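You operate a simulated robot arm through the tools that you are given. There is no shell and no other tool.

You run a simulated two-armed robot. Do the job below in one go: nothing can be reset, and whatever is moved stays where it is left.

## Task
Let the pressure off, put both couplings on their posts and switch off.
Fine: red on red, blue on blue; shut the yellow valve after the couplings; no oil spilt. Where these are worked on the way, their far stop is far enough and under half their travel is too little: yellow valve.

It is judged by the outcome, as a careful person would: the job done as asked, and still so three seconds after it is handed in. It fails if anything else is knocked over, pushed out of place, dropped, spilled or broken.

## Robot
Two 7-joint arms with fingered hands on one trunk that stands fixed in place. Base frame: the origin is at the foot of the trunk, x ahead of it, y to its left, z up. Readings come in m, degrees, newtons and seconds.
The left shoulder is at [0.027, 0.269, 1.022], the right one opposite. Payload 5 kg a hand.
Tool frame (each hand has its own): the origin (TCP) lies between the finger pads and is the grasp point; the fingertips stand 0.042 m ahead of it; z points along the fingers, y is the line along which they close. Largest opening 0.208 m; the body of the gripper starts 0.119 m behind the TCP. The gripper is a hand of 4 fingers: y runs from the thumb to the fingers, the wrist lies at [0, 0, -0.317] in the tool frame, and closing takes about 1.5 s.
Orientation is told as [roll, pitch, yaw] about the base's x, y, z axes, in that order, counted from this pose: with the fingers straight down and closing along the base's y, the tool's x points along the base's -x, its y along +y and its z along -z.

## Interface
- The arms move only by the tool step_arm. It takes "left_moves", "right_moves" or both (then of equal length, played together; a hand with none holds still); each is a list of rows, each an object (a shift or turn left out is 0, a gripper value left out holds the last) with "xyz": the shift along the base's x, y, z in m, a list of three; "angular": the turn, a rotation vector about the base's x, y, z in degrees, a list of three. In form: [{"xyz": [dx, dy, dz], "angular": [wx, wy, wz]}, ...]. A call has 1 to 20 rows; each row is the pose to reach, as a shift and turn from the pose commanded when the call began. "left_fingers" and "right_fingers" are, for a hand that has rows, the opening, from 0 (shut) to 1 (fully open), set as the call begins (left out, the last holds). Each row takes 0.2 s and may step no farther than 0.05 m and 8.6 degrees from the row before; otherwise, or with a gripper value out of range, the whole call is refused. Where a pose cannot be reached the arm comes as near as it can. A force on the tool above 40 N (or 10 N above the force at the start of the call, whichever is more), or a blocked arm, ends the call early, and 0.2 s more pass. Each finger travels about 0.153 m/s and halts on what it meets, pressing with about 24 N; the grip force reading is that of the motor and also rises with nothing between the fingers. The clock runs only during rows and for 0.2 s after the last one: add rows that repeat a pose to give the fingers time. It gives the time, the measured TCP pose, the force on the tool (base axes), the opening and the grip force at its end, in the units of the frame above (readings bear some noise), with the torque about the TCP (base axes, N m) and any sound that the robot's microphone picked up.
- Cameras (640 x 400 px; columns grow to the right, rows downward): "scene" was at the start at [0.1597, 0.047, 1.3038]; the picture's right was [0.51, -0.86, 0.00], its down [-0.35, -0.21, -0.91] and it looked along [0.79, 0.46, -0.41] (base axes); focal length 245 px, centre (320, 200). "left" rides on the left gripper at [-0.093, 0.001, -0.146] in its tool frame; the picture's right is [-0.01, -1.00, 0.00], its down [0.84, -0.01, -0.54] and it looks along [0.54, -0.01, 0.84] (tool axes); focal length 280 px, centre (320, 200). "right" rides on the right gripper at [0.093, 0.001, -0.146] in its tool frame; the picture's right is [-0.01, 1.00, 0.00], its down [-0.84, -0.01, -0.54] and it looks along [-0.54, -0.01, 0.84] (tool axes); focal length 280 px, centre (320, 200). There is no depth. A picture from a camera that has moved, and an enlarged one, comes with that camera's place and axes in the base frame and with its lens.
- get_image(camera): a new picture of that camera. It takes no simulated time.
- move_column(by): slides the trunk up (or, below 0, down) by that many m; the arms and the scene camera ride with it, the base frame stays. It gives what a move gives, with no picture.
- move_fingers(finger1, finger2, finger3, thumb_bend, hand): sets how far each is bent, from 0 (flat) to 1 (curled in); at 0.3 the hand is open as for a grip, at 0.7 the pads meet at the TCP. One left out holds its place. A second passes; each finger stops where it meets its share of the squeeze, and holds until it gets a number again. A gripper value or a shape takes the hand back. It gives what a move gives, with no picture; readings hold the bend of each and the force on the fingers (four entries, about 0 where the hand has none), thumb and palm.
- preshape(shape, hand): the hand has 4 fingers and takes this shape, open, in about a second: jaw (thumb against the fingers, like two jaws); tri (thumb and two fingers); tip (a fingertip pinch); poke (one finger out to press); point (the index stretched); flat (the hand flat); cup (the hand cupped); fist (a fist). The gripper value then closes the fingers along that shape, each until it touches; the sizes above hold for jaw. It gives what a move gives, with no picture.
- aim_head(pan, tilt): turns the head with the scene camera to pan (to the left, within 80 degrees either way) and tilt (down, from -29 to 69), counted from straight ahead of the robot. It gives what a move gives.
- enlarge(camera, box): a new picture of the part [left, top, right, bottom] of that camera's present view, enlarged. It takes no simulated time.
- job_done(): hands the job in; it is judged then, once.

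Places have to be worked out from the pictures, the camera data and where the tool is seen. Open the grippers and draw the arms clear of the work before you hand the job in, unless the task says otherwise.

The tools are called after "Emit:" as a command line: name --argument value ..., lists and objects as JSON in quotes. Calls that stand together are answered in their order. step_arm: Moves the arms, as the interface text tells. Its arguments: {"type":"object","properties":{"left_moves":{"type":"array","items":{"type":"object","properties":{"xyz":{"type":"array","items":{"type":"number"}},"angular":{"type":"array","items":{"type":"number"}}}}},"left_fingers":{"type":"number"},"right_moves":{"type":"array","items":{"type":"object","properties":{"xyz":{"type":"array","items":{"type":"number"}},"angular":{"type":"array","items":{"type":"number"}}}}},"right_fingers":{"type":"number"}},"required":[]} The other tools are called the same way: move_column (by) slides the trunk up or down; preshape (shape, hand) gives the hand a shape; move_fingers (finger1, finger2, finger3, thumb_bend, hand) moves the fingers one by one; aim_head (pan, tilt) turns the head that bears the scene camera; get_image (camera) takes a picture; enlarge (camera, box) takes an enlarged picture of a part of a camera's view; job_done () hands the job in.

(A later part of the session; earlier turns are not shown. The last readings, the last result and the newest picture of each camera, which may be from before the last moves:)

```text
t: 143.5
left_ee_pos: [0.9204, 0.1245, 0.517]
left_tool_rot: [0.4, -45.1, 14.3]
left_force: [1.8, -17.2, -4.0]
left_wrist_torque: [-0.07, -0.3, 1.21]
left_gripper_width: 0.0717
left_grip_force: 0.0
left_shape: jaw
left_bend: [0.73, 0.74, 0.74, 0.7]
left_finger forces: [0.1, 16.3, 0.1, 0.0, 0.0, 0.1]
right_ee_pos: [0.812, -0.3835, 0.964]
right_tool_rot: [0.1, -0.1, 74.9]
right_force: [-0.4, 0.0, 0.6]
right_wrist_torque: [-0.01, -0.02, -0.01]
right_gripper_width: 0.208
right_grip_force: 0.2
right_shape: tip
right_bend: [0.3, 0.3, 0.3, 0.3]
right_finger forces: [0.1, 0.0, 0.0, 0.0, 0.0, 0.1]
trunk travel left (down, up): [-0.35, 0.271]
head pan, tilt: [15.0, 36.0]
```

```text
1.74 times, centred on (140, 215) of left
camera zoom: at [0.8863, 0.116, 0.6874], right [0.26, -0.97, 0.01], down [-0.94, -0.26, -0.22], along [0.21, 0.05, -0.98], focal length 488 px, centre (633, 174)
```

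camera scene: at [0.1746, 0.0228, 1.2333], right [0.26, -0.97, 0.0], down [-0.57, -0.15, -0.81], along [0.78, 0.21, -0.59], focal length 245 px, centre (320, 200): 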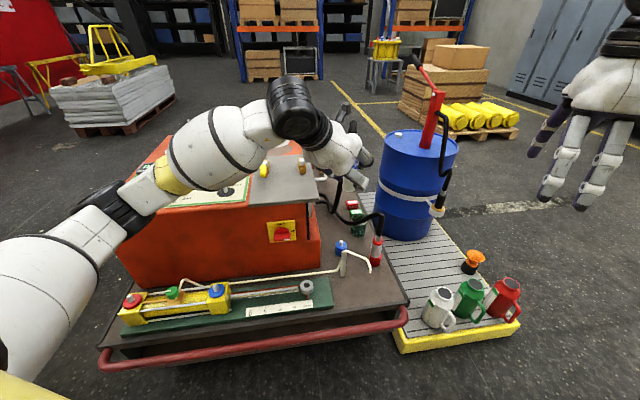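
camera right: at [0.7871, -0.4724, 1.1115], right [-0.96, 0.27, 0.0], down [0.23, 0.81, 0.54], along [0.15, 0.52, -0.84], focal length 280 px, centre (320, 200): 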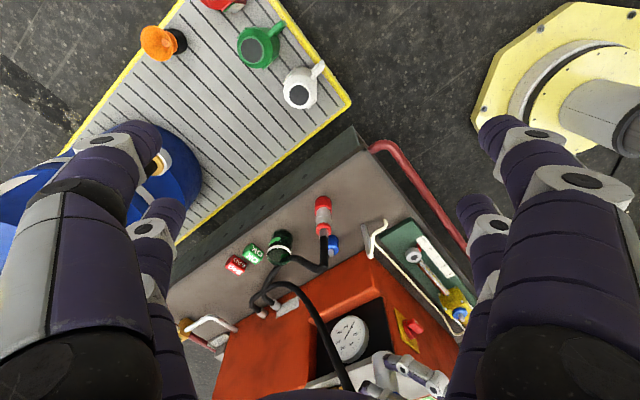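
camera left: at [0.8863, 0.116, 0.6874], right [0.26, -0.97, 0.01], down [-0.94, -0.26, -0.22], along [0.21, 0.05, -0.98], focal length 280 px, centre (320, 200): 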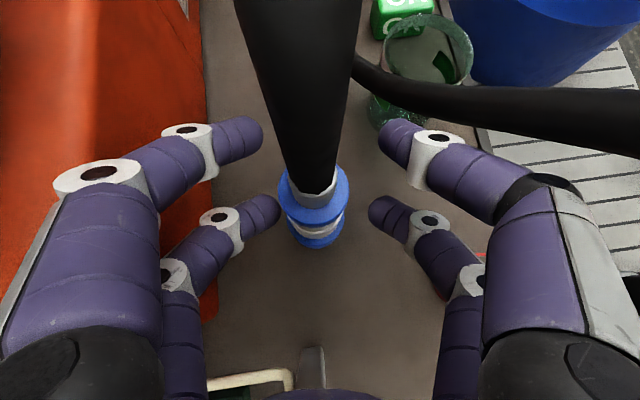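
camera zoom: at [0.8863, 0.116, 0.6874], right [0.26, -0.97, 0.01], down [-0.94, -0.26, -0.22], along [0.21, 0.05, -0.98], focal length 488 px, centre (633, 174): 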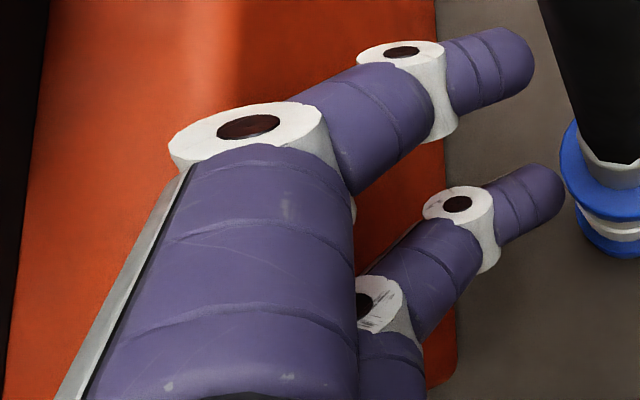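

Straight up is the clean way out: hose and coupling stay between the fingers and the hand came down here without touching. I lift with a 2 mm shift away from the pack.

Emit:
step_arm --left_moves '[{"xyz": [0.0005, -0.002, 0.01]}, {"xyz": [0.0005, -0.002, 0.025]}, {"xyz": [0.0005, -0.002, 0.04]}, {"xyz": [0.0005, -0.002, 0.055]}, {"xyz": [0.0005, -0.002, 0.07]}]'

Emit:
get_image --camera "left"

Emit:
enlarge --camera "right" --box '[250, 180, 430, 300]'

```text
t: 144.7
left_ee_pos: [0.921, 0.124, 0.5863]
left_tool_rot: [0.4, -45.1, 14.4]
left_force: [0.6, -0.3, 0.4]
left_wrist_torque: [0.02, -0.04, 0.02]
left_gripper_width: 0.0743
left_grip_force: 0.0
left_shape: jaw
left_bend: [0.73, 0.74, 0.74, 0.7]
left_finger forces: [0.0, 0.0, 0.0, 0.1, 0.0, 0.0]
right_ee_pos: [0.8124, -0.3823, 0.9646]
right_tool_rot: [0.0, 0.0, 75.0]
right_force: [-0.5, 0.2, -0.3]
right_wrist_torque: [0.01, -0.06, -0.02]
right_gripper_width: 0.2079
right_grip_force: 0.1
right_shape: tip
right_bend: [0.3, 0.3, 0.3, 0.3]
right_finger forces: [0.0, 0.1, 0.0, 0.1, 0.0, 0.0]
trunk travel left (down, up): [-0.35, 0.271]
head pan, tilt: [15.0, 36.0]
```

```text
taken
camera left: at [0.8859, 0.1161, 0.7566], right [0.26, -0.96, 0.0], down [-0.94, -0.26, -0.22], along [0.21, 0.05, -0.98], focal length 280 px, centre (320, 200)
```

left: 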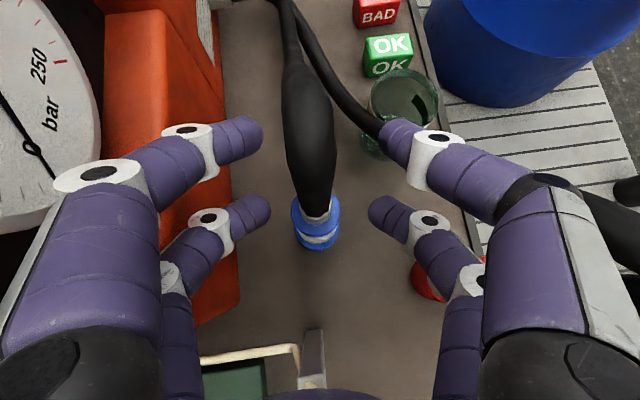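

```text
3.33 times, centred on (340, 240) of right
camera zoom: at [0.7868, -0.4723, 1.112], right [-0.96, 0.27, 0.0], down [0.23, 0.81, 0.54], along [0.15, 0.52, -0.84], focal length 935 px, centre (253, 67)
```

zoom: 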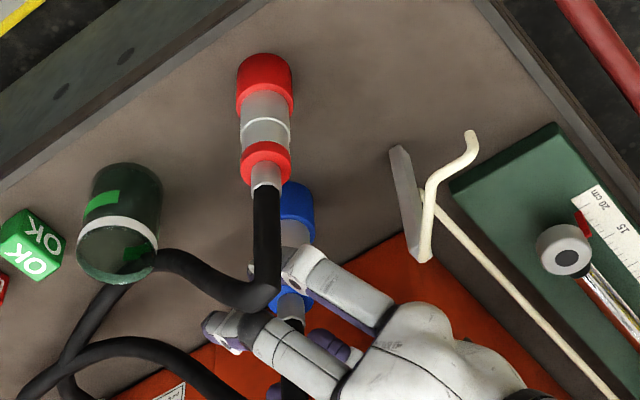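

No contact any more and the blue coupling stands on its post. I lift the rest of the way out.

Emit:
step_arm --left_moves '[{"xyz": [0.0, -0.001, 0.03]}, {"xyz": [0.0, -0.002, 0.06]}, {"xyz": [0.0, -0.003, 0.09]}, {"xyz": [-0.003, -0.006, 0.12]}, {"xyz": [-0.006, -0.009, 0.15]}, {"xyz": [-0.009, -0.012, 0.19]}, {"xyz": [-0.012, -0.014, 0.23]}, {"xyz": [-0.015, -0.016, 0.27]}, {"xyz": [-0.03, -0.02, 0.3]}]'

Emit:
get_image --camera "left"

Emit:
enlarge --camera "right" --box '[250, 180, 430, 300]'

Emit:
get_image --camera "scene"

```text
t: 146.7
left_ee_pos: [0.8908, 0.1038, 0.8864]
left_tool_rot: [0.4, -45.1, 14.3]
left_force: [0.3, -0.8, -1.0]
left_wrist_torque: [0.03, -0.07, -0.03]
left_gripper_width: 0.0744
left_grip_force: 0.1
left_shape: jaw
left_bend: [0.73, 0.74, 0.74, 0.7]
left_finger forces: [0.1, 0.1, 0.1, 0.1, 0.1, 0.0]
right_ee_pos: [0.8132, -0.3821, 0.9659]
right_tool_rot: [-0.1, -0.1, 75.0]
right_force: [-0.2, -0.5, 0.6]
right_wrist_torque: [0.02, -0.06, 0.0]
right_gripper_width: 0.2078
right_grip_force: 0.1
right_shape: tip
right_bend: [0.3, 0.3, 0.3, 0.3]
right_finger forces: [0.1, 0.0, 0.1, 0.0, 0.0, 0.0]
trunk travel left (down, up): [-0.35, 0.271]
head pan, tilt: [15.0, 36.0]
```

```text
taken
camera left: at [0.8584, 0.0963, 1.0566], right [0.26, -0.96, 0.01], down [-0.94, -0.26, -0.22], along [0.21, 0.05, -0.98], focal length 280 px, centre (320, 200)
```

left: 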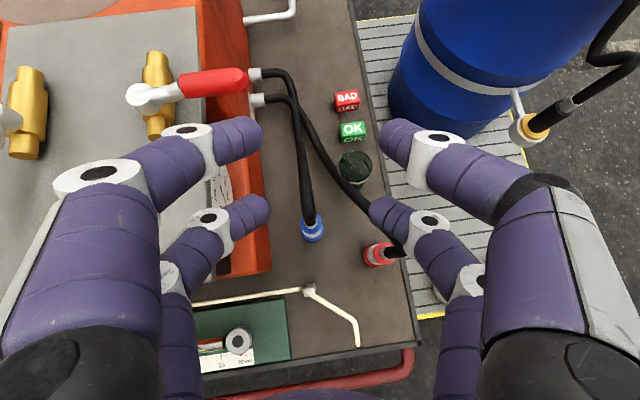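

```text
3.33 times, centred on (340, 240) of right
camera zoom: at [0.7865, -0.4726, 1.1123], right [-0.96, 0.27, 0.0], down [0.23, 0.81, 0.54], along [0.15, 0.52, -0.84], focal length 935 px, centre (253, 67)
```

zoom: 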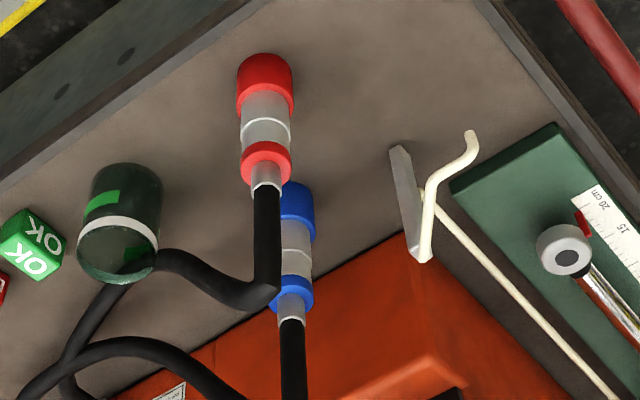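

```text
taken
camera scene: at [0.1742, 0.0228, 1.2335], right [0.26, -0.97, 0.0], down [-0.57, -0.15, -0.81], along [0.78, 0.21, -0.59], focal length 245 px, centre (320, 200)
```

scene: 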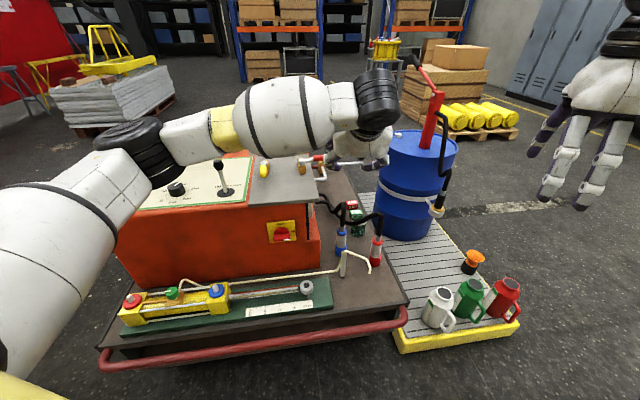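

Both couplings sit alike on their posts, red on red and blue on blue. Next the main switch with the right hand, so I first take the left arm away to the left side.

Emit:
step_arm --left_moves '[{"xyz": [-0.014, -0.001, 0], "angular": [0, 0, -7.8]}, {"xyz": [-0.028, -0.002, 0], "angular": [0, 0, -15.6]}, {"xyz": [-0.043, -0.002, 0], "angular": [0, 0, -23.4]}, {"xyz": [-0.057, -0.003, 0], "angular": [0, 0, -31.2]}, {"xyz": [-0.071, -0.004, 0], "angular": [0, 0, -39]}, {"xyz": [-0.096, 0.0285, 0], "angular": [0, 0, -45]}, {"xyz": [-0.121, 0.061, 0], "angular": [0, 0, -51.5]}, {"xyz": [-0.146, 0.0935, 0], "angular": [0, 0, -58]}, {"xyz": [-0.171, 0.126, 0], "angular": [0, 0, -64]}, {"xyz": [-0.197, 0.157, 0], "angular": [0, 0, -67]}, {"xyz": [-0.222, 0.188, 0], "angular": [0, 0, -70]}, {"xyz": [-0.248, 0.219, 0], "angular": [0, 0, -73]}, {"xyz": [-0.273, 0.25, 0], "angular": [0, 0, -76]}, {"xyz": [-0.299, 0.282, 0.005], "angular": [0, 0, -79]}, {"xyz": [-0.321, 0.323, 0.015], "angular": [0, 0, -79]}, {"xyz": [-0.343, 0.364, 0.025], "angular": [0, 0, -79]}, {"xyz": [-0.365, 0.405, 0.035], "angular": [0, 0, -79]}, {"xyz": [-0.387, 0.446, 0.04], "angular": [0, 0, -79]}, {"xyz": [-0.409, 0.488, 0.045], "angular": [0, 0, -79]}, {"xyz": [-0.43, 0.53, 0.05], "angular": [0, 0, -79]}]'

Emit:
aim_head --pan 25 --tilt 38

Emit:
get_image --camera "scene"

Emit:
enlarge --camera "scene" --box '[270, 200, 400, 290]'

```text
t: 150.9
left_ee_pos: [0.4594, 0.6346, 0.935]
left_tool_rot: [0.2, -45.2, -64.6]
left_force: [-0.8, -0.3, -0.3]
left_wrist_torque: [0.02, -0.01, 0.0]
left_gripper_width: 0.0748
left_grip_force: 0.2
left_shape: jaw
left_bend: [0.73, 0.74, 0.74, 0.7]
left_finger forces: [0.1, 0.0, 0.1, 0.0, 0.0, 0.1]
right_ee_pos: [0.8131, -0.3825, 0.9654]
right_tool_rot: [0.0, -0.2, 75.0]
right_force: [0.0, -0.3, 1.1]
right_wrist_torque: [0.03, -0.05, 0.03]
right_gripper_width: 0.2082
right_grip_force: 0.1
right_shape: tip
right_bend: [0.3, 0.3, 0.3, 0.3]
right_finger forces: [0.1, 0.1, 0.0, 0.0, 0.0, 0.0]
trunk travel left (down, up): [-0.35, 0.271]
head pan, tilt: [15.0, 36.0]
```

```text
t: 151.6
left_ee_pos: [0.4623, 0.634, 0.9356]
left_tool_rot: [0.4, -45.2, -64.6]
left_force: [-0.5, 0.3, -0.8]
left_wrist_torque: [0.03, 0.01, 0.02]
left_gripper_width: 0.0746
left_grip_force: 0.0
left_shape: jaw
left_bend: [0.73, 0.74, 0.74, 0.7]
left_finger forces: [0.1, 0.1, 0.0, 0.0, 0.0, 0.0]
right_ee_pos: [0.8127, -0.3814, 0.9657]
right_tool_rot: [0.1, 0.0, 75.0]
right_force: [-0.2, -0.2, 0.1]
right_wrist_torque: [-0.01, -0.02, -0.02]
right_gripper_width: 0.208
right_grip_force: 0.1
right_shape: tip
right_bend: [0.3, 0.3, 0.3, 0.3]
right_finger forces: [0.0, 0.1, 0.1, 0.1, 0.0, 0.1]
trunk travel left (down, up): [-0.35, 0.271]
head pan, tilt: [25.0, 38.0]
```

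```text
taken
camera scene: at [0.1682, 0.0366, 1.2303], right [0.42, -0.91, 0.0], down [-0.56, -0.26, -0.79], along [0.71, 0.33, -0.62], focal length 245 px, centre (320, 200)
```

scene: 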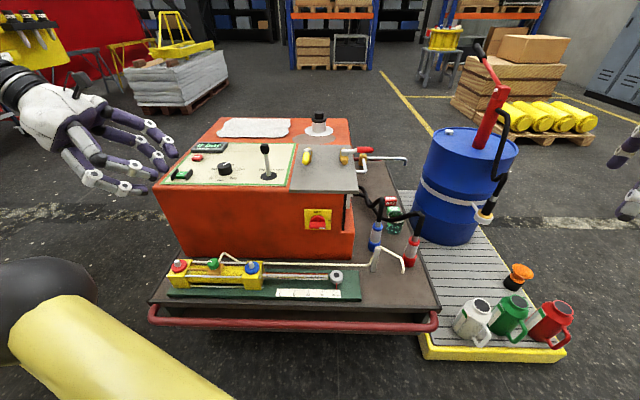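

```text
4.44 times, centred on (335, 245) of scene
camera zoom: at [0.1682, 0.0366, 1.2303], right [0.42, -0.91, 0.0], down [-0.56, -0.26, -0.79], along [0.71, 0.33, -0.62], focal length 1090 px, centre (253, 0)
```

zoom: 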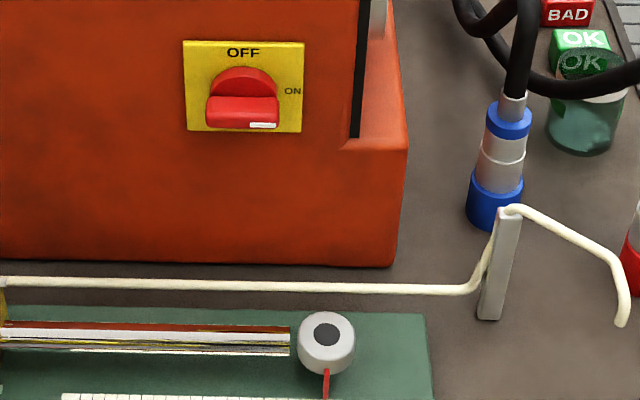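

Switch knob: axis at about v = -0.0305, z = 0.634 on the pack's front face (u about 0.825), bar horizontal with the mark at ON. I bring the right hand round to the front, tool still down, yaw 25.

Emit:
preshape --hand "right" --shape "jaw"

Emit:
step_arm --right_moves '[{"xyz": [-0.028, 0.037, 0.0], "angular": [0, 0, -4.5]}, {"xyz": [-0.057, 0.075, 0.0], "angular": [0, 0, -9.1]}, {"xyz": [-0.085, 0.112, 0.0], "angular": [0, 0, -13.6]}, {"xyz": [-0.114, 0.149, -0.01], "angular": [0, 0, -18.2]}, {"xyz": [-0.142, 0.187, -0.02], "angular": [0, 0, -22.7]}, {"xyz": [-0.171, 0.224, -0.03], "angular": [0, 0, -27.3]}, {"xyz": [-0.199, 0.261, -0.04], "angular": [0, 0, -31.8]}, {"xyz": [-0.228, 0.299, -0.05], "angular": [0, 0, -36.4]}, {"xyz": [-0.256, 0.336, -0.06], "angular": [0, 0, -40.9]}, {"xyz": [-0.285, 0.373, -0.07], "angular": [0, 0, -45.5]}, {"xyz": [-0.313, 0.411, -0.08], "angular": [0, 0, -50]}, {"xyz": [-0.313, 0.411, -0.08], "angular": [0, 0, -50]}]' --right_fingers 0.3

Emit:
get_image --camera "scene"

Emit:
get_image --camera "right"

```text
t: 152.5
left_ee_pos: [0.462, 0.6339, 0.9352]
left_tool_rot: [0.4, -45.2, -64.5]
left_force: [-0.1, 0.5, -0.3]
left_wrist_torque: [0.01, 0.02, 0.0]
left_gripper_width: 0.0749
left_grip_force: 0.1
left_shape: jaw
left_bend: [0.73, 0.74, 0.74, 0.7]
left_finger forces: [0.1, 0.0, 0.0, 0.0, 0.1, 0.0]
right_ee_pos: [0.8129, -0.3809, 0.9656]
right_tool_rot: [0.2, 0.0, 75.0]
right_force: [0.5, 0.3, -0.1]
right_wrist_torque: [0.02, 0.0, -0.02]
right_gripper_width: 0.208
right_grip_force: 0.0
right_shape: jaw
right_bend: [0.3, 0.3, 0.3, 0.3]
right_finger forces: [0.0, 0.1, 0.1, 0.0, 0.0, 0.0]
trunk travel left (down, up): [-0.35, 0.271]
head pan, tilt: [25.0, 38.0]
```

```text
t: 155.1
left_ee_pos: [0.4612, 0.6335, 0.9361]
left_tool_rot: [0.4, -45.2, -64.7]
left_force: [1.1, 0.1, -0.6]
left_wrist_torque: [-0.05, 0.0, 0.01]
left_gripper_width: 0.0748
left_grip_force: 0.0
left_shape: jaw
left_bend: [0.73, 0.74, 0.74, 0.7]
left_finger forces: [0.0, 0.1, 0.0, 0.0, 0.1, 0.0]
right_ee_pos: [0.5008, 0.031, 0.8865]
right_tool_rot: [0.1, 0.0, 24.9]
right_force: [-0.7, 0.1, 0.2]
right_wrist_torque: [-0.06, -0.03, -0.02]
right_gripper_width: 0.0625
right_grip_force: 0.1
right_shape: jaw
right_bend: [0.73, 0.73, 0.73, 0.7]
right_finger forces: [0.0, 0.0, 0.1, 0.1, 0.0, 0.1]
trunk travel left (down, up): [-0.35, 0.271]
head pan, tilt: [25.0, 38.0]
```

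```text
taken
camera scene: at [0.1681, 0.0369, 1.2303], right [0.42, -0.91, 0.0], down [-0.56, -0.26, -0.79], along [0.71, 0.33, -0.62], focal length 245 px, centre (320, 200)
```

scene: 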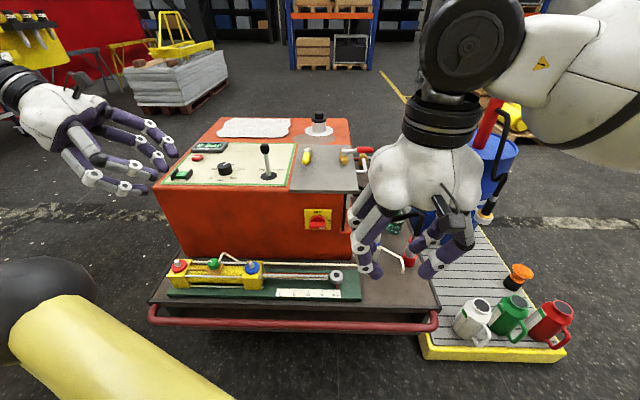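

```text
taken
camera right: at [0.4139, -0.0078, 1.0323], right [-0.41, 0.91, 0.0], down [0.77, 0.34, 0.54], along [0.49, 0.22, -0.84], focal length 280 px, centre (320, 200)
```

right: 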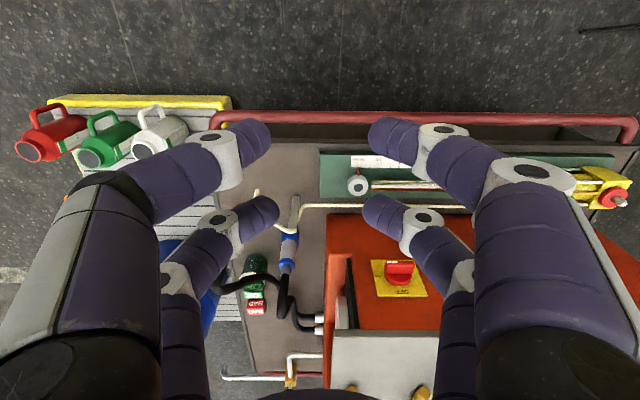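

Now I pitch the right hand up to point horizontally at the pack face (along +u), slowly, moving toward the switch.

Emit:
step_arm --right_moves '[{"xyz": [0.005, 0.015, -0.005], "angular": [3.17, -6.8, 0]}, {"xyz": [0.01, 0.03, -0.01], "angular": [6.3, -13.6, 0]}, {"xyz": [0.02, 0.05, -0.02], "angular": [9.5, -20.4, 0]}, {"xyz": [0.03, 0.07, -0.03], "angular": [12.7, -27.2, 0]}, {"xyz": [0.04, 0.09, -0.045], "angular": [15.8, -34.0, 0]}, {"xyz": [0.05, 0.11, -0.06], "angular": [19.0, -40.8, 0]}, {"xyz": [0.06, 0.13, -0.075], "angular": [22.2, -47.6, 0]}, {"xyz": [0.07, 0.15, -0.09], "angular": [25.3, -54.4, 0]}, {"xyz": [0.08, 0.17, -0.11], "angular": [28.5, -61.2, 0]}, {"xyz": [0.09, 0.19, -0.13], "angular": [31.7, -68.0, 0]}, {"xyz": [0.1, 0.205, -0.15], "angular": [34.8, -74.8, 0]}, {"xyz": [0.11, 0.22, -0.1665], "angular": [38.0, -81.6, 0]}, {"xyz": [0.11, 0.22, -0.1665], "angular": [38.0, -81.6, 0]}]'

Emit:
get_image --camera "scene"

Emit:
get_image --camera "right"

```text
t: 157.9
left_ee_pos: [0.462, 0.6345, 0.9348]
left_tool_rot: [0.4, -45.2, -64.6]
left_force: [-0.4, 0.0, -0.9]
left_wrist_torque: [-0.02, -0.01, -0.01]
left_gripper_width: 0.0749
left_grip_force: 0.2
left_shape: jaw
left_bend: [0.73, 0.74, 0.74, 0.7]
left_finger forces: [0.0, 0.0, 0.0, 0.0, 0.0, 0.0]
right_ee_pos: [0.5929, 0.1975, 0.8065]
right_tool_rot: [-1.8, -65.0, 27.4]
right_force: [0.7, 0.5, 0.9]
right_wrist_torque: [0.02, 0.0, 0.0]
right_gripper_width: 0.0626
right_grip_force: 0.1
right_shape: jaw
right_bend: [0.73, 0.73, 0.73, 0.7]
right_finger forces: [0.1, 0.0, 0.1, 0.0, 0.0, 0.0]
right hand out of reach, approached as far as the arm can: row 9, 10, 11, 12, 13
trunk travel left (down, up): [-0.35, 0.271]
head pan, tilt: [25.0, 38.0]
```

```text
taken
camera scene: at [0.1682, 0.0367, 1.2303], right [0.42, -0.91, 0.0], down [-0.56, -0.26, -0.79], along [0.71, 0.33, -0.62], focal length 245 px, centre (320, 200)
```

scene: 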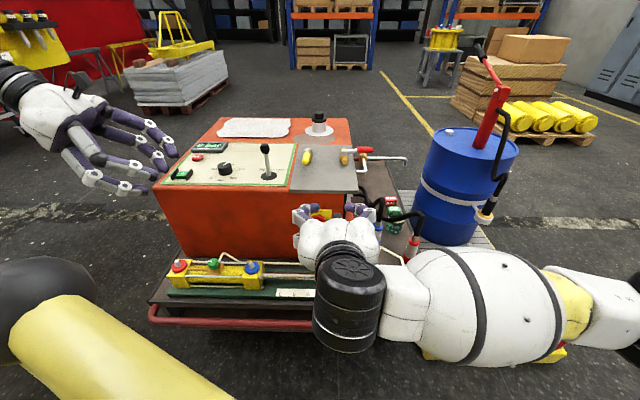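

```text
taken
camera right: at [0.4374, 0.1246, 0.7844], right [-0.43, 0.9, 0.0], down [-0.12, -0.06, 0.99], along [0.89, 0.43, 0.13], focal length 280 px, centre (320, 200)
```

right: 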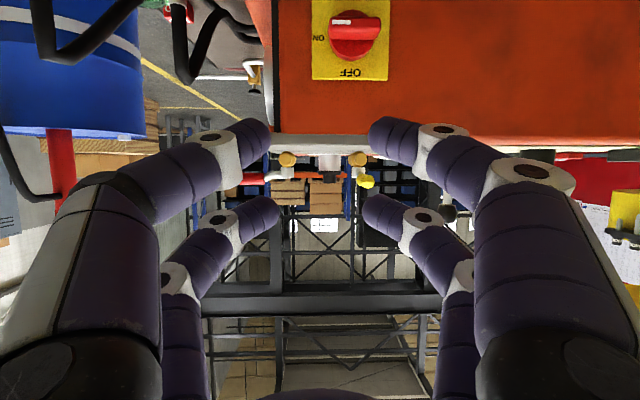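

The arm can't point fully horizontal there. A simpler way: the right hand nearly tool-down and open about 0.10 m, pressing the left end of the bar downward with its left far fingertip (that turns the knob counter-clockwise to OFF). I bring the hand back to a 12 deg tilt first.

Emit:
step_arm --right_moves '[{"xyz": [0.0, 0.0, 0.01], "angular": [-3.2, 6.9, -0.3]}, {"xyz": [0.0, 0.0, 0.02], "angular": [-6.4, 13.7, -0.7]}, {"xyz": [0.0, 0.0, 0.03], "angular": [-9.6, 20.6, -1.0]}, {"xyz": [0.0, 0.0, 0.035], "angular": [-12.8, 27.4, -1.4]}, {"xyz": [0.01, 0.005, 0.04], "angular": [-16.0, 34.3, -1.7]}, {"xyz": [0.02, 0.01, 0.04], "angular": [-19.2, 41.1, -2.0]}, {"xyz": [0.03, 0.02, 0.04], "angular": [-22.4, 48.0, -2.4]}, {"xyz": [0.03, 0.02, 0.04], "angular": [-22.4, 48.0, -2.4]}]' --right_fingers 0.48

Emit:
get_image --camera "right"

Emit:
get_image --camera "scene"

```text
t: 159.7
left_ee_pos: [0.4631, 0.6343, 0.9361]
left_tool_rot: [0.4, -45.2, -64.6]
left_force: [1.2, 0.9, -0.6]
left_wrist_torque: [-0.16, 0.01, -0.05]
left_gripper_width: 0.0748
left_grip_force: 0.0
left_shape: jaw
left_bend: [0.73, 0.74, 0.74, 0.7]
left_finger forces: [0.0, 0.0, 0.0, 0.0, 0.1, 0.0]
right_ee_pos: [0.6207, 0.2155, 0.847]
right_tool_rot: [-0.8, -12.0, 24.2]
right_force: [0.7, 0.3, -0.5]
right_wrist_torque: [-0.01, 0.02, 0.0]
right_gripper_width: 0.0994
right_grip_force: 0.1
right_shape: jaw
right_bend: [0.73, 0.73, 0.73, 0.7]
right_finger forces: [0.1, 0.0, 0.0, 0.0, 0.0, 0.1]
trunk travel left (down, up): [-0.35, 0.271]
head pan, tilt: [25.0, 38.0]
```

```text
taken
camera right: at [0.5089, 0.1682, 0.971], right [-0.39, 0.92, -0.01], down [0.65, 0.29, 0.7], along [0.65, 0.27, -0.71], focal length 280 px, centre (320, 200)
```

right: 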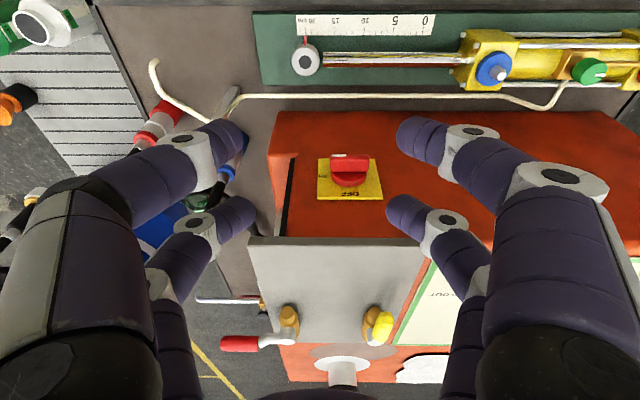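

```text
taken
camera scene: at [0.1685, 0.037, 1.2302], right [0.42, -0.91, 0.0], down [-0.56, -0.26, -0.79], along [0.71, 0.33, -0.62], focal length 245 px, centre (320, 200)
```

scene: 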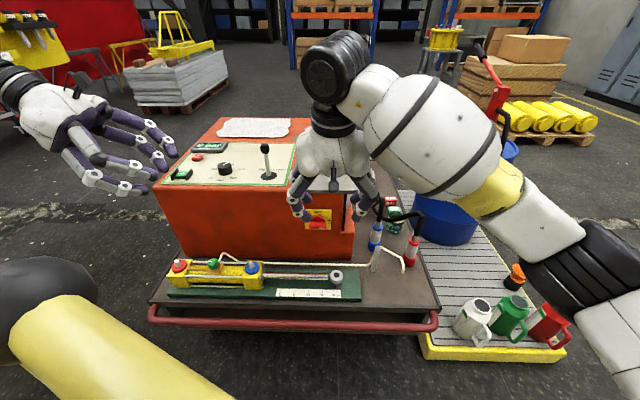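

Clear view of the switch from the right camera: bar centre near (0.724, 0.303), mark still at ON. I approach in front of it at z 0.74, aiming the left far fingertip above the bar's left end.

Emit:
step_arm --right_moves '[{"xyz": [0.019, 0.014, -0.03], "angular": [0, 0, 0.4]}, {"xyz": [0.038, 0.028, -0.06], "angular": [0, 0, 0.8]}, {"xyz": [0.056, 0.036, -0.085], "angular": [0, 0, 0.8]}, {"xyz": [0.0745, 0.0446, -0.107], "angular": [0, 0, 0.8]}, {"xyz": [0.0745, 0.0446, -0.107], "angular": [0, 0, 0.8]}]'

Emit:
get_image --camera "right"

Emit:
enlarge --camera "scene" --box '[250, 130, 410, 260]'

```text
t: 160.9
left_ee_pos: [0.4623, 0.636, 0.9356]
left_tool_rot: [0.3, -45.3, -64.6]
left_force: [0.4, -0.2, -0.9]
left_wrist_torque: [-0.02, 0.02, -0.04]
left_gripper_width: 0.0748
left_grip_force: 0.1
left_shape: jaw
left_bend: [0.73, 0.74, 0.74, 0.7]
left_finger forces: [0.0, 0.0, 0.0, 0.0, 0.0, 0.0]
right_ee_pos: [0.6955, 0.2584, 0.7402]
right_tool_rot: [-0.9, -12.1, 25.0]
right_force: [0.0, 0.7, -0.2]
right_wrist_torque: [-0.03, 0.0, 0.03]
right_gripper_width: 0.0993
right_grip_force: 0.0
right_shape: jaw
right_bend: [0.73, 0.73, 0.73, 0.7]
right_finger forces: [0.1, 0.0, 0.0, 0.0, 0.1, 0.0]
trunk travel left (down, up): [-0.35, 0.271]
head pan, tilt: [25.0, 38.0]
```

```text
taken
camera right: at [0.5833, 0.2091, 0.865], right [-0.41, 0.91, -0.01], down [0.65, 0.3, 0.7], along [0.65, 0.28, -0.71], focal length 280 px, centre (320, 200)
```

right: 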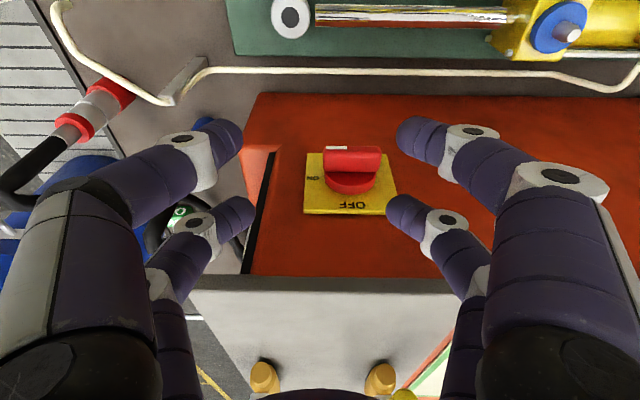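

```text
3.08 times, centred on (330, 195) of scene
camera zoom: at [0.1684, 0.0367, 1.2303], right [0.42, -0.91, 0.0], down [-0.56, -0.26, -0.79], along [0.71, 0.33, -0.62], focal length 755 px, centre (289, 215)
```

zoom: 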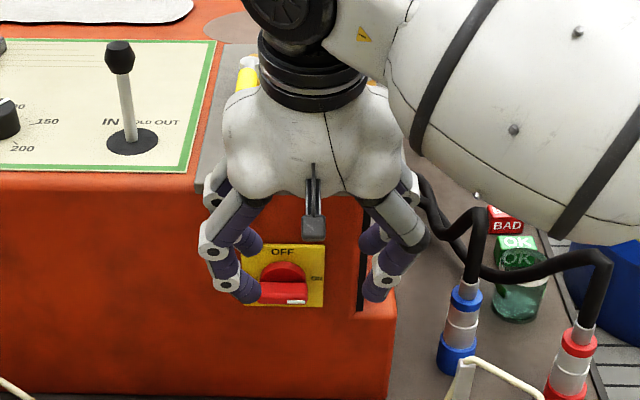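

The left far fingertip is about 22 mm left of the bar's centre, as wanted. I move 2 cm forward and lower to just above the bar's left end, then check.

Emit:
step_arm --right_moves '[{"xyz": [0.01, 0.0046, -0.01]}, {"xyz": [0.0199, 0.0093, -0.025]}, {"xyz": [0.0199, 0.0093, -0.045]}, {"xyz": [0.0199, 0.0093, -0.06]}, {"xyz": [0.0199, 0.0093, -0.06]}]'

Emit:
get_image --camera "right"

Emit:
enlarge --camera "scene" --box '[270, 180, 390, 260]'

Emit:
enlarge --camera "right" --box '[280, 80, 460, 230]'

```text
t: 162.1
left_ee_pos: [0.4614, 0.6354, 0.9364]
left_tool_rot: [0.5, -45.2, -64.6]
left_force: [-0.6, 0.6, 0.0]
left_wrist_torque: [-0.01, 0.02, -0.01]
left_gripper_width: 0.0747
left_grip_force: 0.1
left_shape: jaw
left_bend: [0.73, 0.74, 0.74, 0.7]
left_finger forces: [0.0, 0.0, 0.0, 0.0, 0.0, 0.0]
right_ee_pos: [0.7163, 0.268, 0.6814]
right_tool_rot: [-0.8, -12.2, 25.0]
right_force: [-0.1, 0.1, -0.4]
right_wrist_torque: [0.0, 0.02, -0.03]
right_gripper_width: 0.0995
right_grip_force: 0.0
right_shape: jaw
right_bend: [0.73, 0.73, 0.73, 0.7]
right_finger forces: [0.0, 0.0, 0.0, 0.1, 0.0, 0.0]
trunk travel left (down, up): [-0.35, 0.271]
head pan, tilt: [25.0, 38.0]
```

```text
taken
camera right: at [0.6033, 0.2186, 0.8047], right [-0.41, 0.91, -0.01], down [0.65, 0.3, 0.7], along [0.65, 0.28, -0.71], focal length 280 px, centre (320, 200)
```

right: 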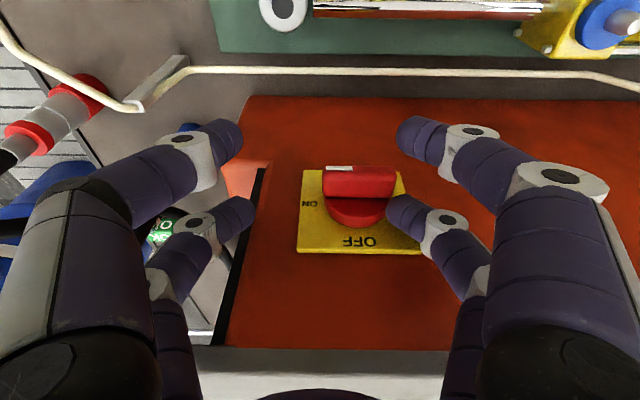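

```text
5.00 times, centred on (330, 220) of scene
camera zoom: at [0.1682, 0.0366, 1.2303], right [0.42, -0.91, 0.0], down [-0.56, -0.26, -0.79], along [0.71, 0.33, -0.62], focal length 1227 px, centre (270, 100)
```

zoom: 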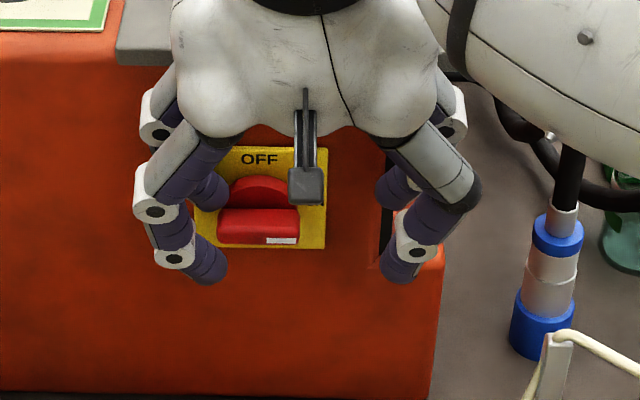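

```text
2.67 times, centred on (370, 155) of right
camera zoom: at [0.6033, 0.2186, 0.8047], right [-0.41, 0.91, -0.01], down [0.65, 0.3, 0.7], along [0.65, 0.28, -0.71], focal length 748 px, centre (187, 320)
```

zoom: 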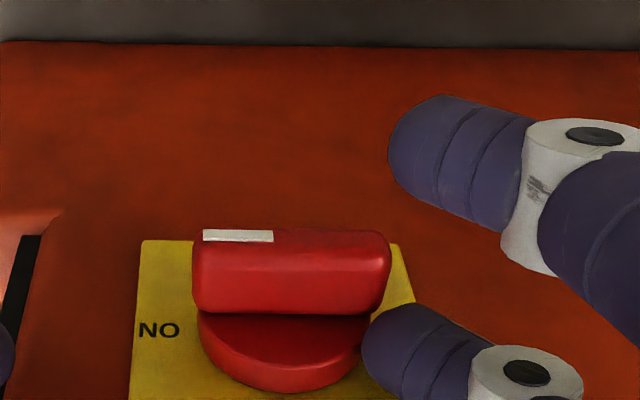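

Finger and bar overlap well, and the tip is just above the bar's left end. I push down along the arc for the first half and check.

Emit:
step_arm --right_moves '[{"xyz": [0.003, -0.0063, 0]}, {"xyz": [0.0034, -0.0073, -0.004]}, {"xyz": [0.0017, -0.0036, -0.0095]}, {"xyz": [0.0004, -0.0009, -0.0162]}, {"xyz": [0, 0, -0.0234]}]'

Emit:
get_image --camera "right"

Emit:
enlarge --camera "scene" --box '[270, 180, 390, 260]'

```text
t: 163.3
left_ee_pos: [0.4623, 0.6342, 0.9354]
left_tool_rot: [0.4, -45.2, -64.6]
left_force: [0.0, -0.1, -0.7]
left_wrist_torque: [-0.02, -0.01, 0.02]
left_gripper_width: 0.0748
left_grip_force: 0.1
left_shape: jaw
left_bend: [0.73, 0.74, 0.74, 0.7]
left_finger forces: [0.0, 0.1, 0.0, 0.0, 0.0, 0.0]
right_ee_pos: [0.716, 0.266, 0.6568]
right_tool_rot: [-1.0, -12.1, 25.1]
right_force: [-3.9, 1.1, -1.4]
right_wrist_torque: [-0.02, 0.1, 0.21]
right_gripper_width: 0.1008
right_grip_force: 0.0
right_shape: jaw
right_bend: [0.73, 0.72, 0.73, 0.7]
right_finger forces: [0.1, 3.1, 0.0, 0.0, 0.0, 0.1]
trunk travel left (down, up): [-0.35, 0.271]
head pan, tilt: [25.0, 38.0]
```

```text
taken
camera right: at [0.6041, 0.2178, 0.7803], right [-0.41, 0.91, -0.01], down [0.65, 0.3, 0.7], along [0.65, 0.28, -0.71], focal length 280 px, centre (320, 200)
```

right: 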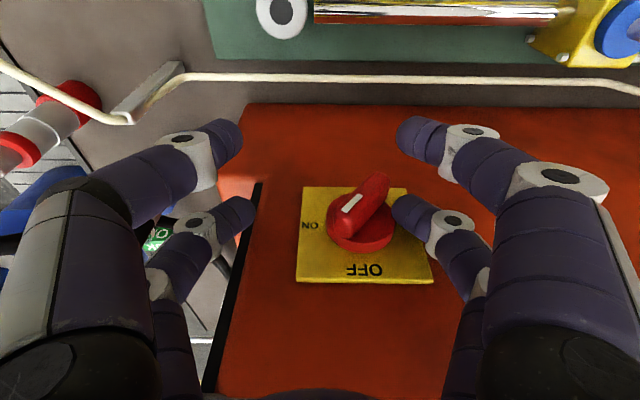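

```text
5.00 times, centred on (330, 220) of scene
camera zoom: at [0.1682, 0.0366, 1.2302], right [0.42, -0.91, 0.0], down [-0.56, -0.26, -0.79], along [0.71, 0.33, -0.62], focal length 1227 px, centre (270, 100)
```

zoom: 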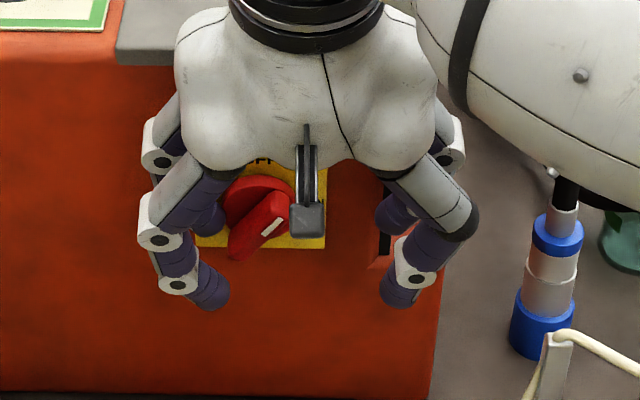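

The knob has turned about 50 deg toward OFF. I continue the arc, down and to the right, to bring it fully to OFF.

Emit:
step_arm --right_moves '[{"xyz": [0.0006, -0.0014, -0.0071]}, {"xyz": [0.0019, -0.0041, -0.0137]}, {"xyz": [0.0038, -0.0082, -0.0193]}, {"xyz": [0.0055, -0.0118, -0.0223]}, {"xyz": [0.0072, -0.0154, -0.0235]}]'

Emit:
get_image --camera "right"

Emit:
enlarge --camera "scene" --box '[270, 180, 390, 260]'

```text
t: 164.5
left_ee_pos: [0.4604, 0.6353, 0.9343]
left_tool_rot: [0.3, -45.2, -64.6]
left_force: [0.2, -0.4, 0.6]
left_wrist_torque: [-0.05, -0.03, 0.04]
left_gripper_width: 0.0748
left_grip_force: 0.1
left_shape: jaw
left_bend: [0.73, 0.74, 0.74, 0.7]
left_finger forces: [0.1, 0.0, 0.1, 0.0, 0.1, 0.0]
right_ee_pos: [0.7233, 0.2522, 0.634]
right_tool_rot: [-0.8, -12.1, 25.2]
right_force: [-5.3, 5.1, -0.5]
right_wrist_torque: [0.07, 0.08, 0.54]
right_gripper_width: 0.1027
right_grip_force: 0.0
right_shape: jaw
right_bend: [0.73, 0.72, 0.73, 0.7]
right_finger forces: [0.0, 6.4, 0.1, 0.1, 0.1, 0.1]
trunk travel left (down, up): [-0.35, 0.271]
head pan, tilt: [25.0, 38.0]
```

```text
taken
camera right: at [0.6102, 0.2027, 0.7571], right [-0.41, 0.91, -0.01], down [0.65, 0.3, 0.7], along [0.65, 0.28, -0.71], focal length 280 px, centre (320, 200)
```

right: 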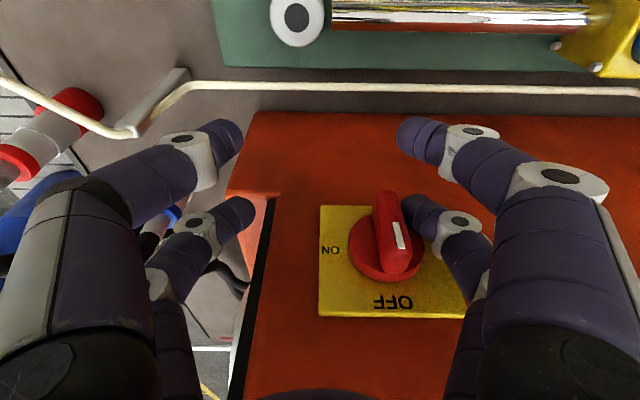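

```text
5.00 times, centred on (330, 220) of scene
camera zoom: at [0.168, 0.0368, 1.2303], right [0.42, -0.91, 0.0], down [-0.56, -0.26, -0.79], along [0.71, 0.33, -0.62], focal length 1227 px, centre (270, 100)
```

zoom: 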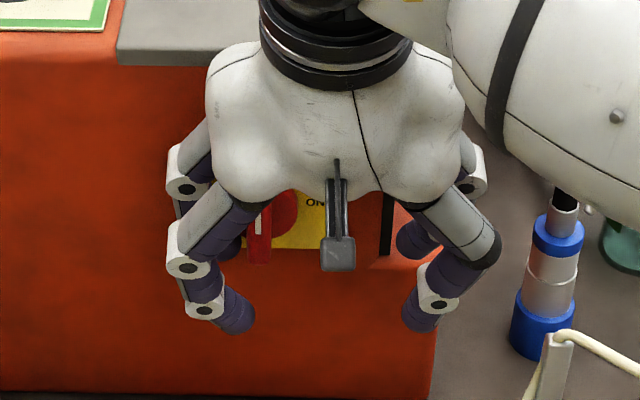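

The bar now points nearly at OFF. I push a little more to be sure it's at its stop.

Emit:
step_arm --right_moves '[{"xyz": [0.0013, -0.0027, -0.0005]}, {"xyz": [0.0025, -0.0054, -0.001]}, {"xyz": [0.0038, -0.0082, -0.001]}, {"xyz": [0.005, -0.0109, -0.001]}]'

Emit:
enlarge --camera "right" --box '[290, 160, 480, 340]'

Emit:
enlarge --camera "scene" --box '[190, 130, 310, 200]'

```text
t: 165.5
left_ee_pos: [0.4611, 0.6342, 0.9351]
left_tool_rot: [0.4, -45.3, -64.6]
left_force: [0.7, 0.1, 0.0]
left_wrist_torque: [-0.01, 0.03, 0.0]
left_gripper_width: 0.0749
left_grip_force: 0.1
left_shape: jaw
left_bend: [0.73, 0.74, 0.74, 0.7]
left_finger forces: [0.0, 0.0, 0.0, 0.0, 0.0, 0.1]
right_ee_pos: [0.7273, 0.2409, 0.6323]
right_tool_rot: [-0.7, -12.1, 25.0]
right_force: [-12.9, 10.1, -3.5]
right_wrist_torque: [-0.15, 0.14, 1.15]
right_gripper_width: 0.1056
right_grip_force: 0.1
right_shape: jaw
right_bend: [0.73, 0.29, 0.73, 0.7]
right_finger forces: [0.1, 15.1, 0.0, 0.0, 0.1, 0.1]
trunk travel left (down, up): [-0.35, 0.271]
head pan, tilt: [25.0, 38.0]
```

```text
2.22 times, centred on (385, 250) of right
camera zoom: at [0.6147, 0.1928, 0.7566], right [-0.41, 0.91, -0.01], down [0.65, 0.3, 0.7], along [0.64, 0.28, -0.71], focal length 623 px, centre (176, 89)
```

zoom: 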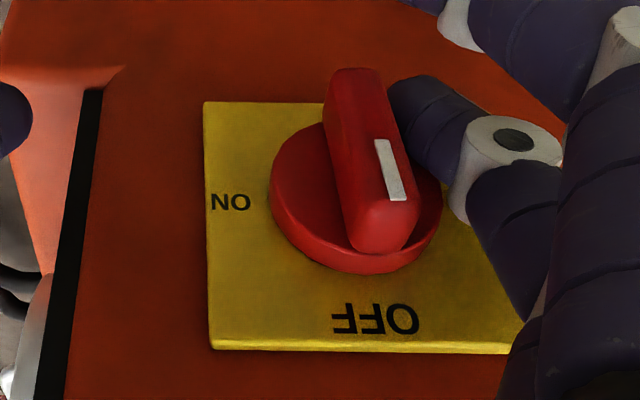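

```text
5.33 times, centred on (250, 165) of scene
camera zoom: at [0.1679, 0.037, 1.2303], right [0.42, -0.91, 0.0], down [-0.56, -0.26, -0.79], along [0.71, 0.33, -0.62], focal length 1308 px, centre (693, 387)
```

zoom: 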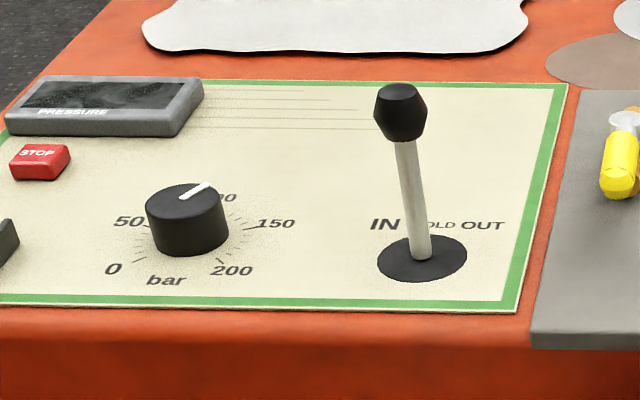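

The display has gone blank and the mark points to OFF: the unit is switched off. I relieve the finger and withdraw the right hand back and up.

Emit:
step_arm --right_moves '[{"xyz": [-0.003, 0.0065, 0.0]}, {"xyz": [-0.006, 0.013, 0.0]}, {"xyz": [-0.024, 0.0046, 0.0]}, {"xyz": [-0.051, -0.008, 0.01]}, {"xyz": [-0.078, -0.02, 0.03]}, {"xyz": [-0.105, -0.05, 0.06]}, {"xyz": [-0.13, -0.09, 0.09]}, {"xyz": [-0.15, -0.13, 0.12]}, {"xyz": [-0.17, -0.17, 0.15]}, {"xyz": [-0.19, -0.21, 0.18]}, {"xyz": [-0.21, -0.25, 0.21]}, {"xyz": [-0.23, -0.29, 0.24]}, {"xyz": [-0.25, -0.33, 0.27]}, {"xyz": [-0.26, -0.37, 0.3]}, {"xyz": [-0.26, -0.41, 0.33]}, {"xyz": [-0.26, -0.45, 0.36]}]'

Emit:
get_image --camera "scene"

Emit:
enlarge --camera "scene" --box '[270, 130, 450, 290]'

```text
refused: row 6 steps farther than a row can; nothing moved
```

```text
taken
camera scene: at [0.1679, 0.037, 1.2303], right [0.42, -0.91, 0.0], down [-0.56, -0.26, -0.79], along [0.71, 0.33, -0.62], focal length 245 px, centre (320, 200)
```

scene: 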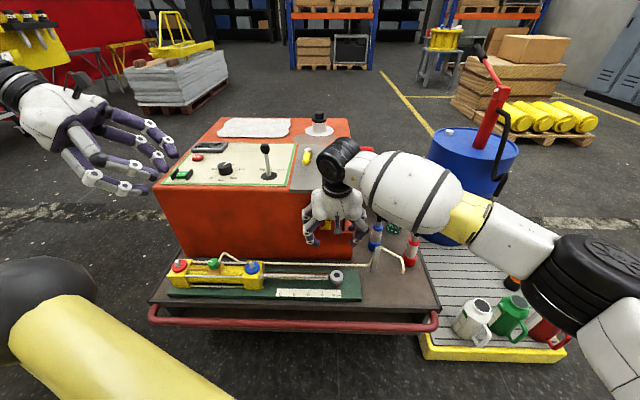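

```text
2.50 times, centred on (360, 210) of scene
camera zoom: at [0.1679, 0.037, 1.2303], right [0.42, -0.91, 0.0], down [-0.56, -0.26, -0.79], along [0.71, 0.33, -0.62], focal length 613 px, centre (220, 175)
```

zoom: 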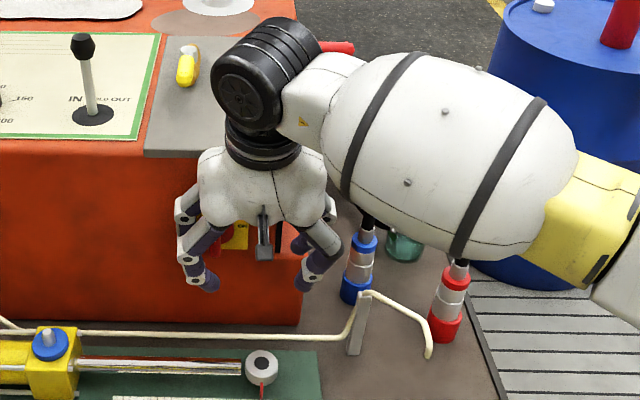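

A row was too long. I redo the withdrawal with smaller steps: first free the finger, back straight out, then up.

Emit:
step_arm --right_moves '[{"xyz": [-0.003, 0.0065, 0.0]}, {"xyz": [-0.006, 0.013, 0.0]}, {"xyz": [-0.024, 0.0046, 0.0]}, {"xyz": [-0.045, -0.005, 0.01]}, {"xyz": [-0.065, -0.015, 0.03]}, {"xyz": [-0.08, -0.025, 0.06]}, {"xyz": [-0.09, -0.035, 0.095]}, {"xyz": [-0.1, -0.045, 0.13]}, {"xyz": [-0.11, -0.06, 0.165]}, {"xyz": [-0.12, -0.08, 0.2]}, {"xyz": [-0.13, -0.11, 0.23]}, {"xyz": [-0.14, -0.14, 0.26]}, {"xyz": [-0.15, -0.17, 0.28]}, {"xyz": [-0.16, -0.205, 0.3]}, {"xyz": [-0.17, -0.24, 0.32]}, {"xyz": [-0.18, -0.275, 0.34]}, {"xyz": [-0.19, -0.31, 0.36]}]'

Emit:
get_image --camera "scene"

Emit:
enlarge --camera "scene" --box '[270, 130, 450, 290]'

```text
t: 169.1
left_ee_pos: [0.4615, 0.6355, 0.9353]
left_tool_rot: [0.4, -45.1, -64.7]
left_force: [0.2, -0.5, 0.1]
left_wrist_torque: [0.06, 0.0, 0.04]
left_gripper_width: 0.075
left_grip_force: 0.1
left_shape: jaw
left_bend: [0.73, 0.74, 0.74, 0.7]
left_finger forces: [0.0, 0.0, 0.0, 0.0, 0.0, 0.0]
right_ee_pos: [0.538, -0.069, 0.992]
right_tool_rot: [-0.8, -12.0, 25.0]
right_force: [-0.2, 0.4, 0.0]
right_wrist_torque: [-0.01, 0.01, 0.03]
right_gripper_width: 0.0998
right_grip_force: 0.1
right_shape: jaw
right_bend: [0.73, 0.73, 0.73, 0.7]
right_finger forces: [0.0, 0.0, 0.0, 0.1, 0.0, 0.0]
trunk travel left (down, up): [-0.35, 0.271]
head pan, tilt: [25.0, 38.0]
```

```text
taken
camera scene: at [0.1683, 0.0363, 1.2305], right [0.42, -0.91, 0.0], down [-0.56, -0.26, -0.79], along [0.71, 0.33, -0.62], focal length 245 px, centre (320, 200)
```

scene: 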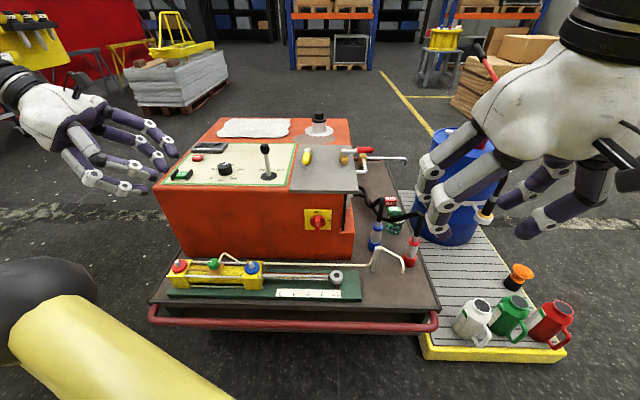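

```text
2.50 times, centred on (360, 210) of scene
camera zoom: at [0.1683, 0.0363, 1.2305], right [0.42, -0.91, 0.0], down [-0.56, -0.26, -0.79], along [0.71, 0.33, -0.62], focal length 613 px, centre (220, 175)
```

zoom: 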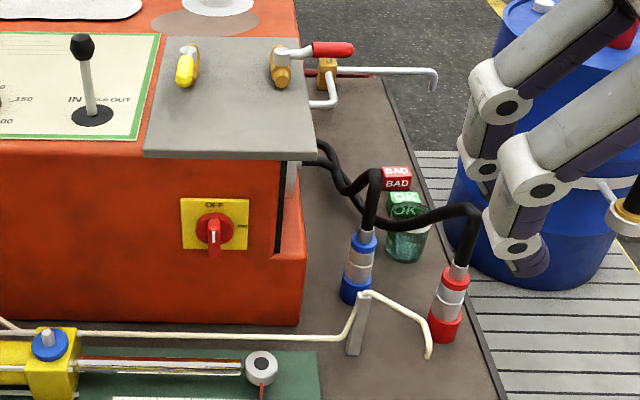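

The switch stands at OFF and both couplings are in place. Now the yellow valve: I raise the trunk back to its original height and straighten the left hand to tool-down.

Emit:
move_column --by 0.05

Emit:
step_arm --left_moves '[{"xyz": [0.0, 0.0, 0.01], "angular": [6.8, 3.2, 0]}, {"xyz": [0.0, 0.0, 0.02], "angular": [13.6, 6.4, 0]}, {"xyz": [0.0, 0.0, 0.03], "angular": [20.4, 9.6, 0]}, {"xyz": [0.0, 0.0, 0.04], "angular": [27.1, 12.8, 0]}, {"xyz": [0.0, 0.0, 0.05], "angular": [33.9, 16.0, 0]}, {"xyz": [0.0, 0.0, 0.06], "angular": [40.7, 19.2, 0]}, {"xyz": [0.0, 0.0, 0.06], "angular": [40.7, 19.2, 0]}]' --left_fingers 0

```text
t: 170.0
left_ee_pos: [0.4626, 0.6339, 0.985]
left_tool_rot: [0.3, -45.0, -64.6]
left_force: [-0.3, 0.4, -0.1]
left_wrist_torque: [-0.04, -0.02, -0.03]
left_gripper_width: 0.0748
left_grip_force: 0.1
left_shape: jaw
left_bend: [0.73, 0.74, 0.74, 0.7]
left_finger forces: [0.1, 0.0, 0.1, 0.0, 0.0, 0.1]
right_ee_pos: [0.5376, -0.0698, 1.0417]
right_tool_rot: [-0.9, -12.0, 25.0]
right_force: [0.2, 0.4, -0.3]
right_wrist_torque: [0.0, 0.04, -0.02]
right_gripper_width: 0.0997
right_grip_force: 0.0
right_shape: jaw
right_bend: [0.73, 0.73, 0.73, 0.7]
right_finger forces: [0.0, 0.1, 0.0, 0.0, 0.0, 0.0]
trunk travel left (down, up): [-0.4, 0.221]
head pan, tilt: [25.0, 38.0]
```

```text
t: 171.8
left_ee_pos: [0.425, 0.5928, 0.7985]
left_tool_rot: [-29.2, 6.8, -70.6]
left_force: [-0.4, 0.0, 0.0]
left_wrist_torque: [0.0, -0.13, 0.0]
left_gripper_width: 0.0
left_grip_force: 24.0
left_shape: jaw
left_bend: [0.7, 0.7, 0.7, 0.7]
left_finger forces: [0.0, 0.0, 0.1, 0.0, 0.0, 0.1]
left hand out of reach, approached as far as the arm can: row 4, 5, 6
right_ee_pos: [0.537, -0.07, 1.043]
right_tool_rot: [-0.9, -12.2, 25.1]
right_force: [-0.7, -0.3, 0.7]
right_wrist_torque: [0.06, -0.15, -0.03]
right_gripper_width: 0.0997
right_grip_force: 0.0
right_shape: jaw
right_bend: [0.73, 0.73, 0.73, 0.7]
right_finger forces: [0.0, 0.0, 0.0, 0.1, 0.0, 0.0]
trunk travel left (down, up): [-0.4, 0.221]
head pan, tilt: [25.0, 38.0]
stopped in row 7 (left hand): the arm was blocked; the commanded pose is now the measured one
```

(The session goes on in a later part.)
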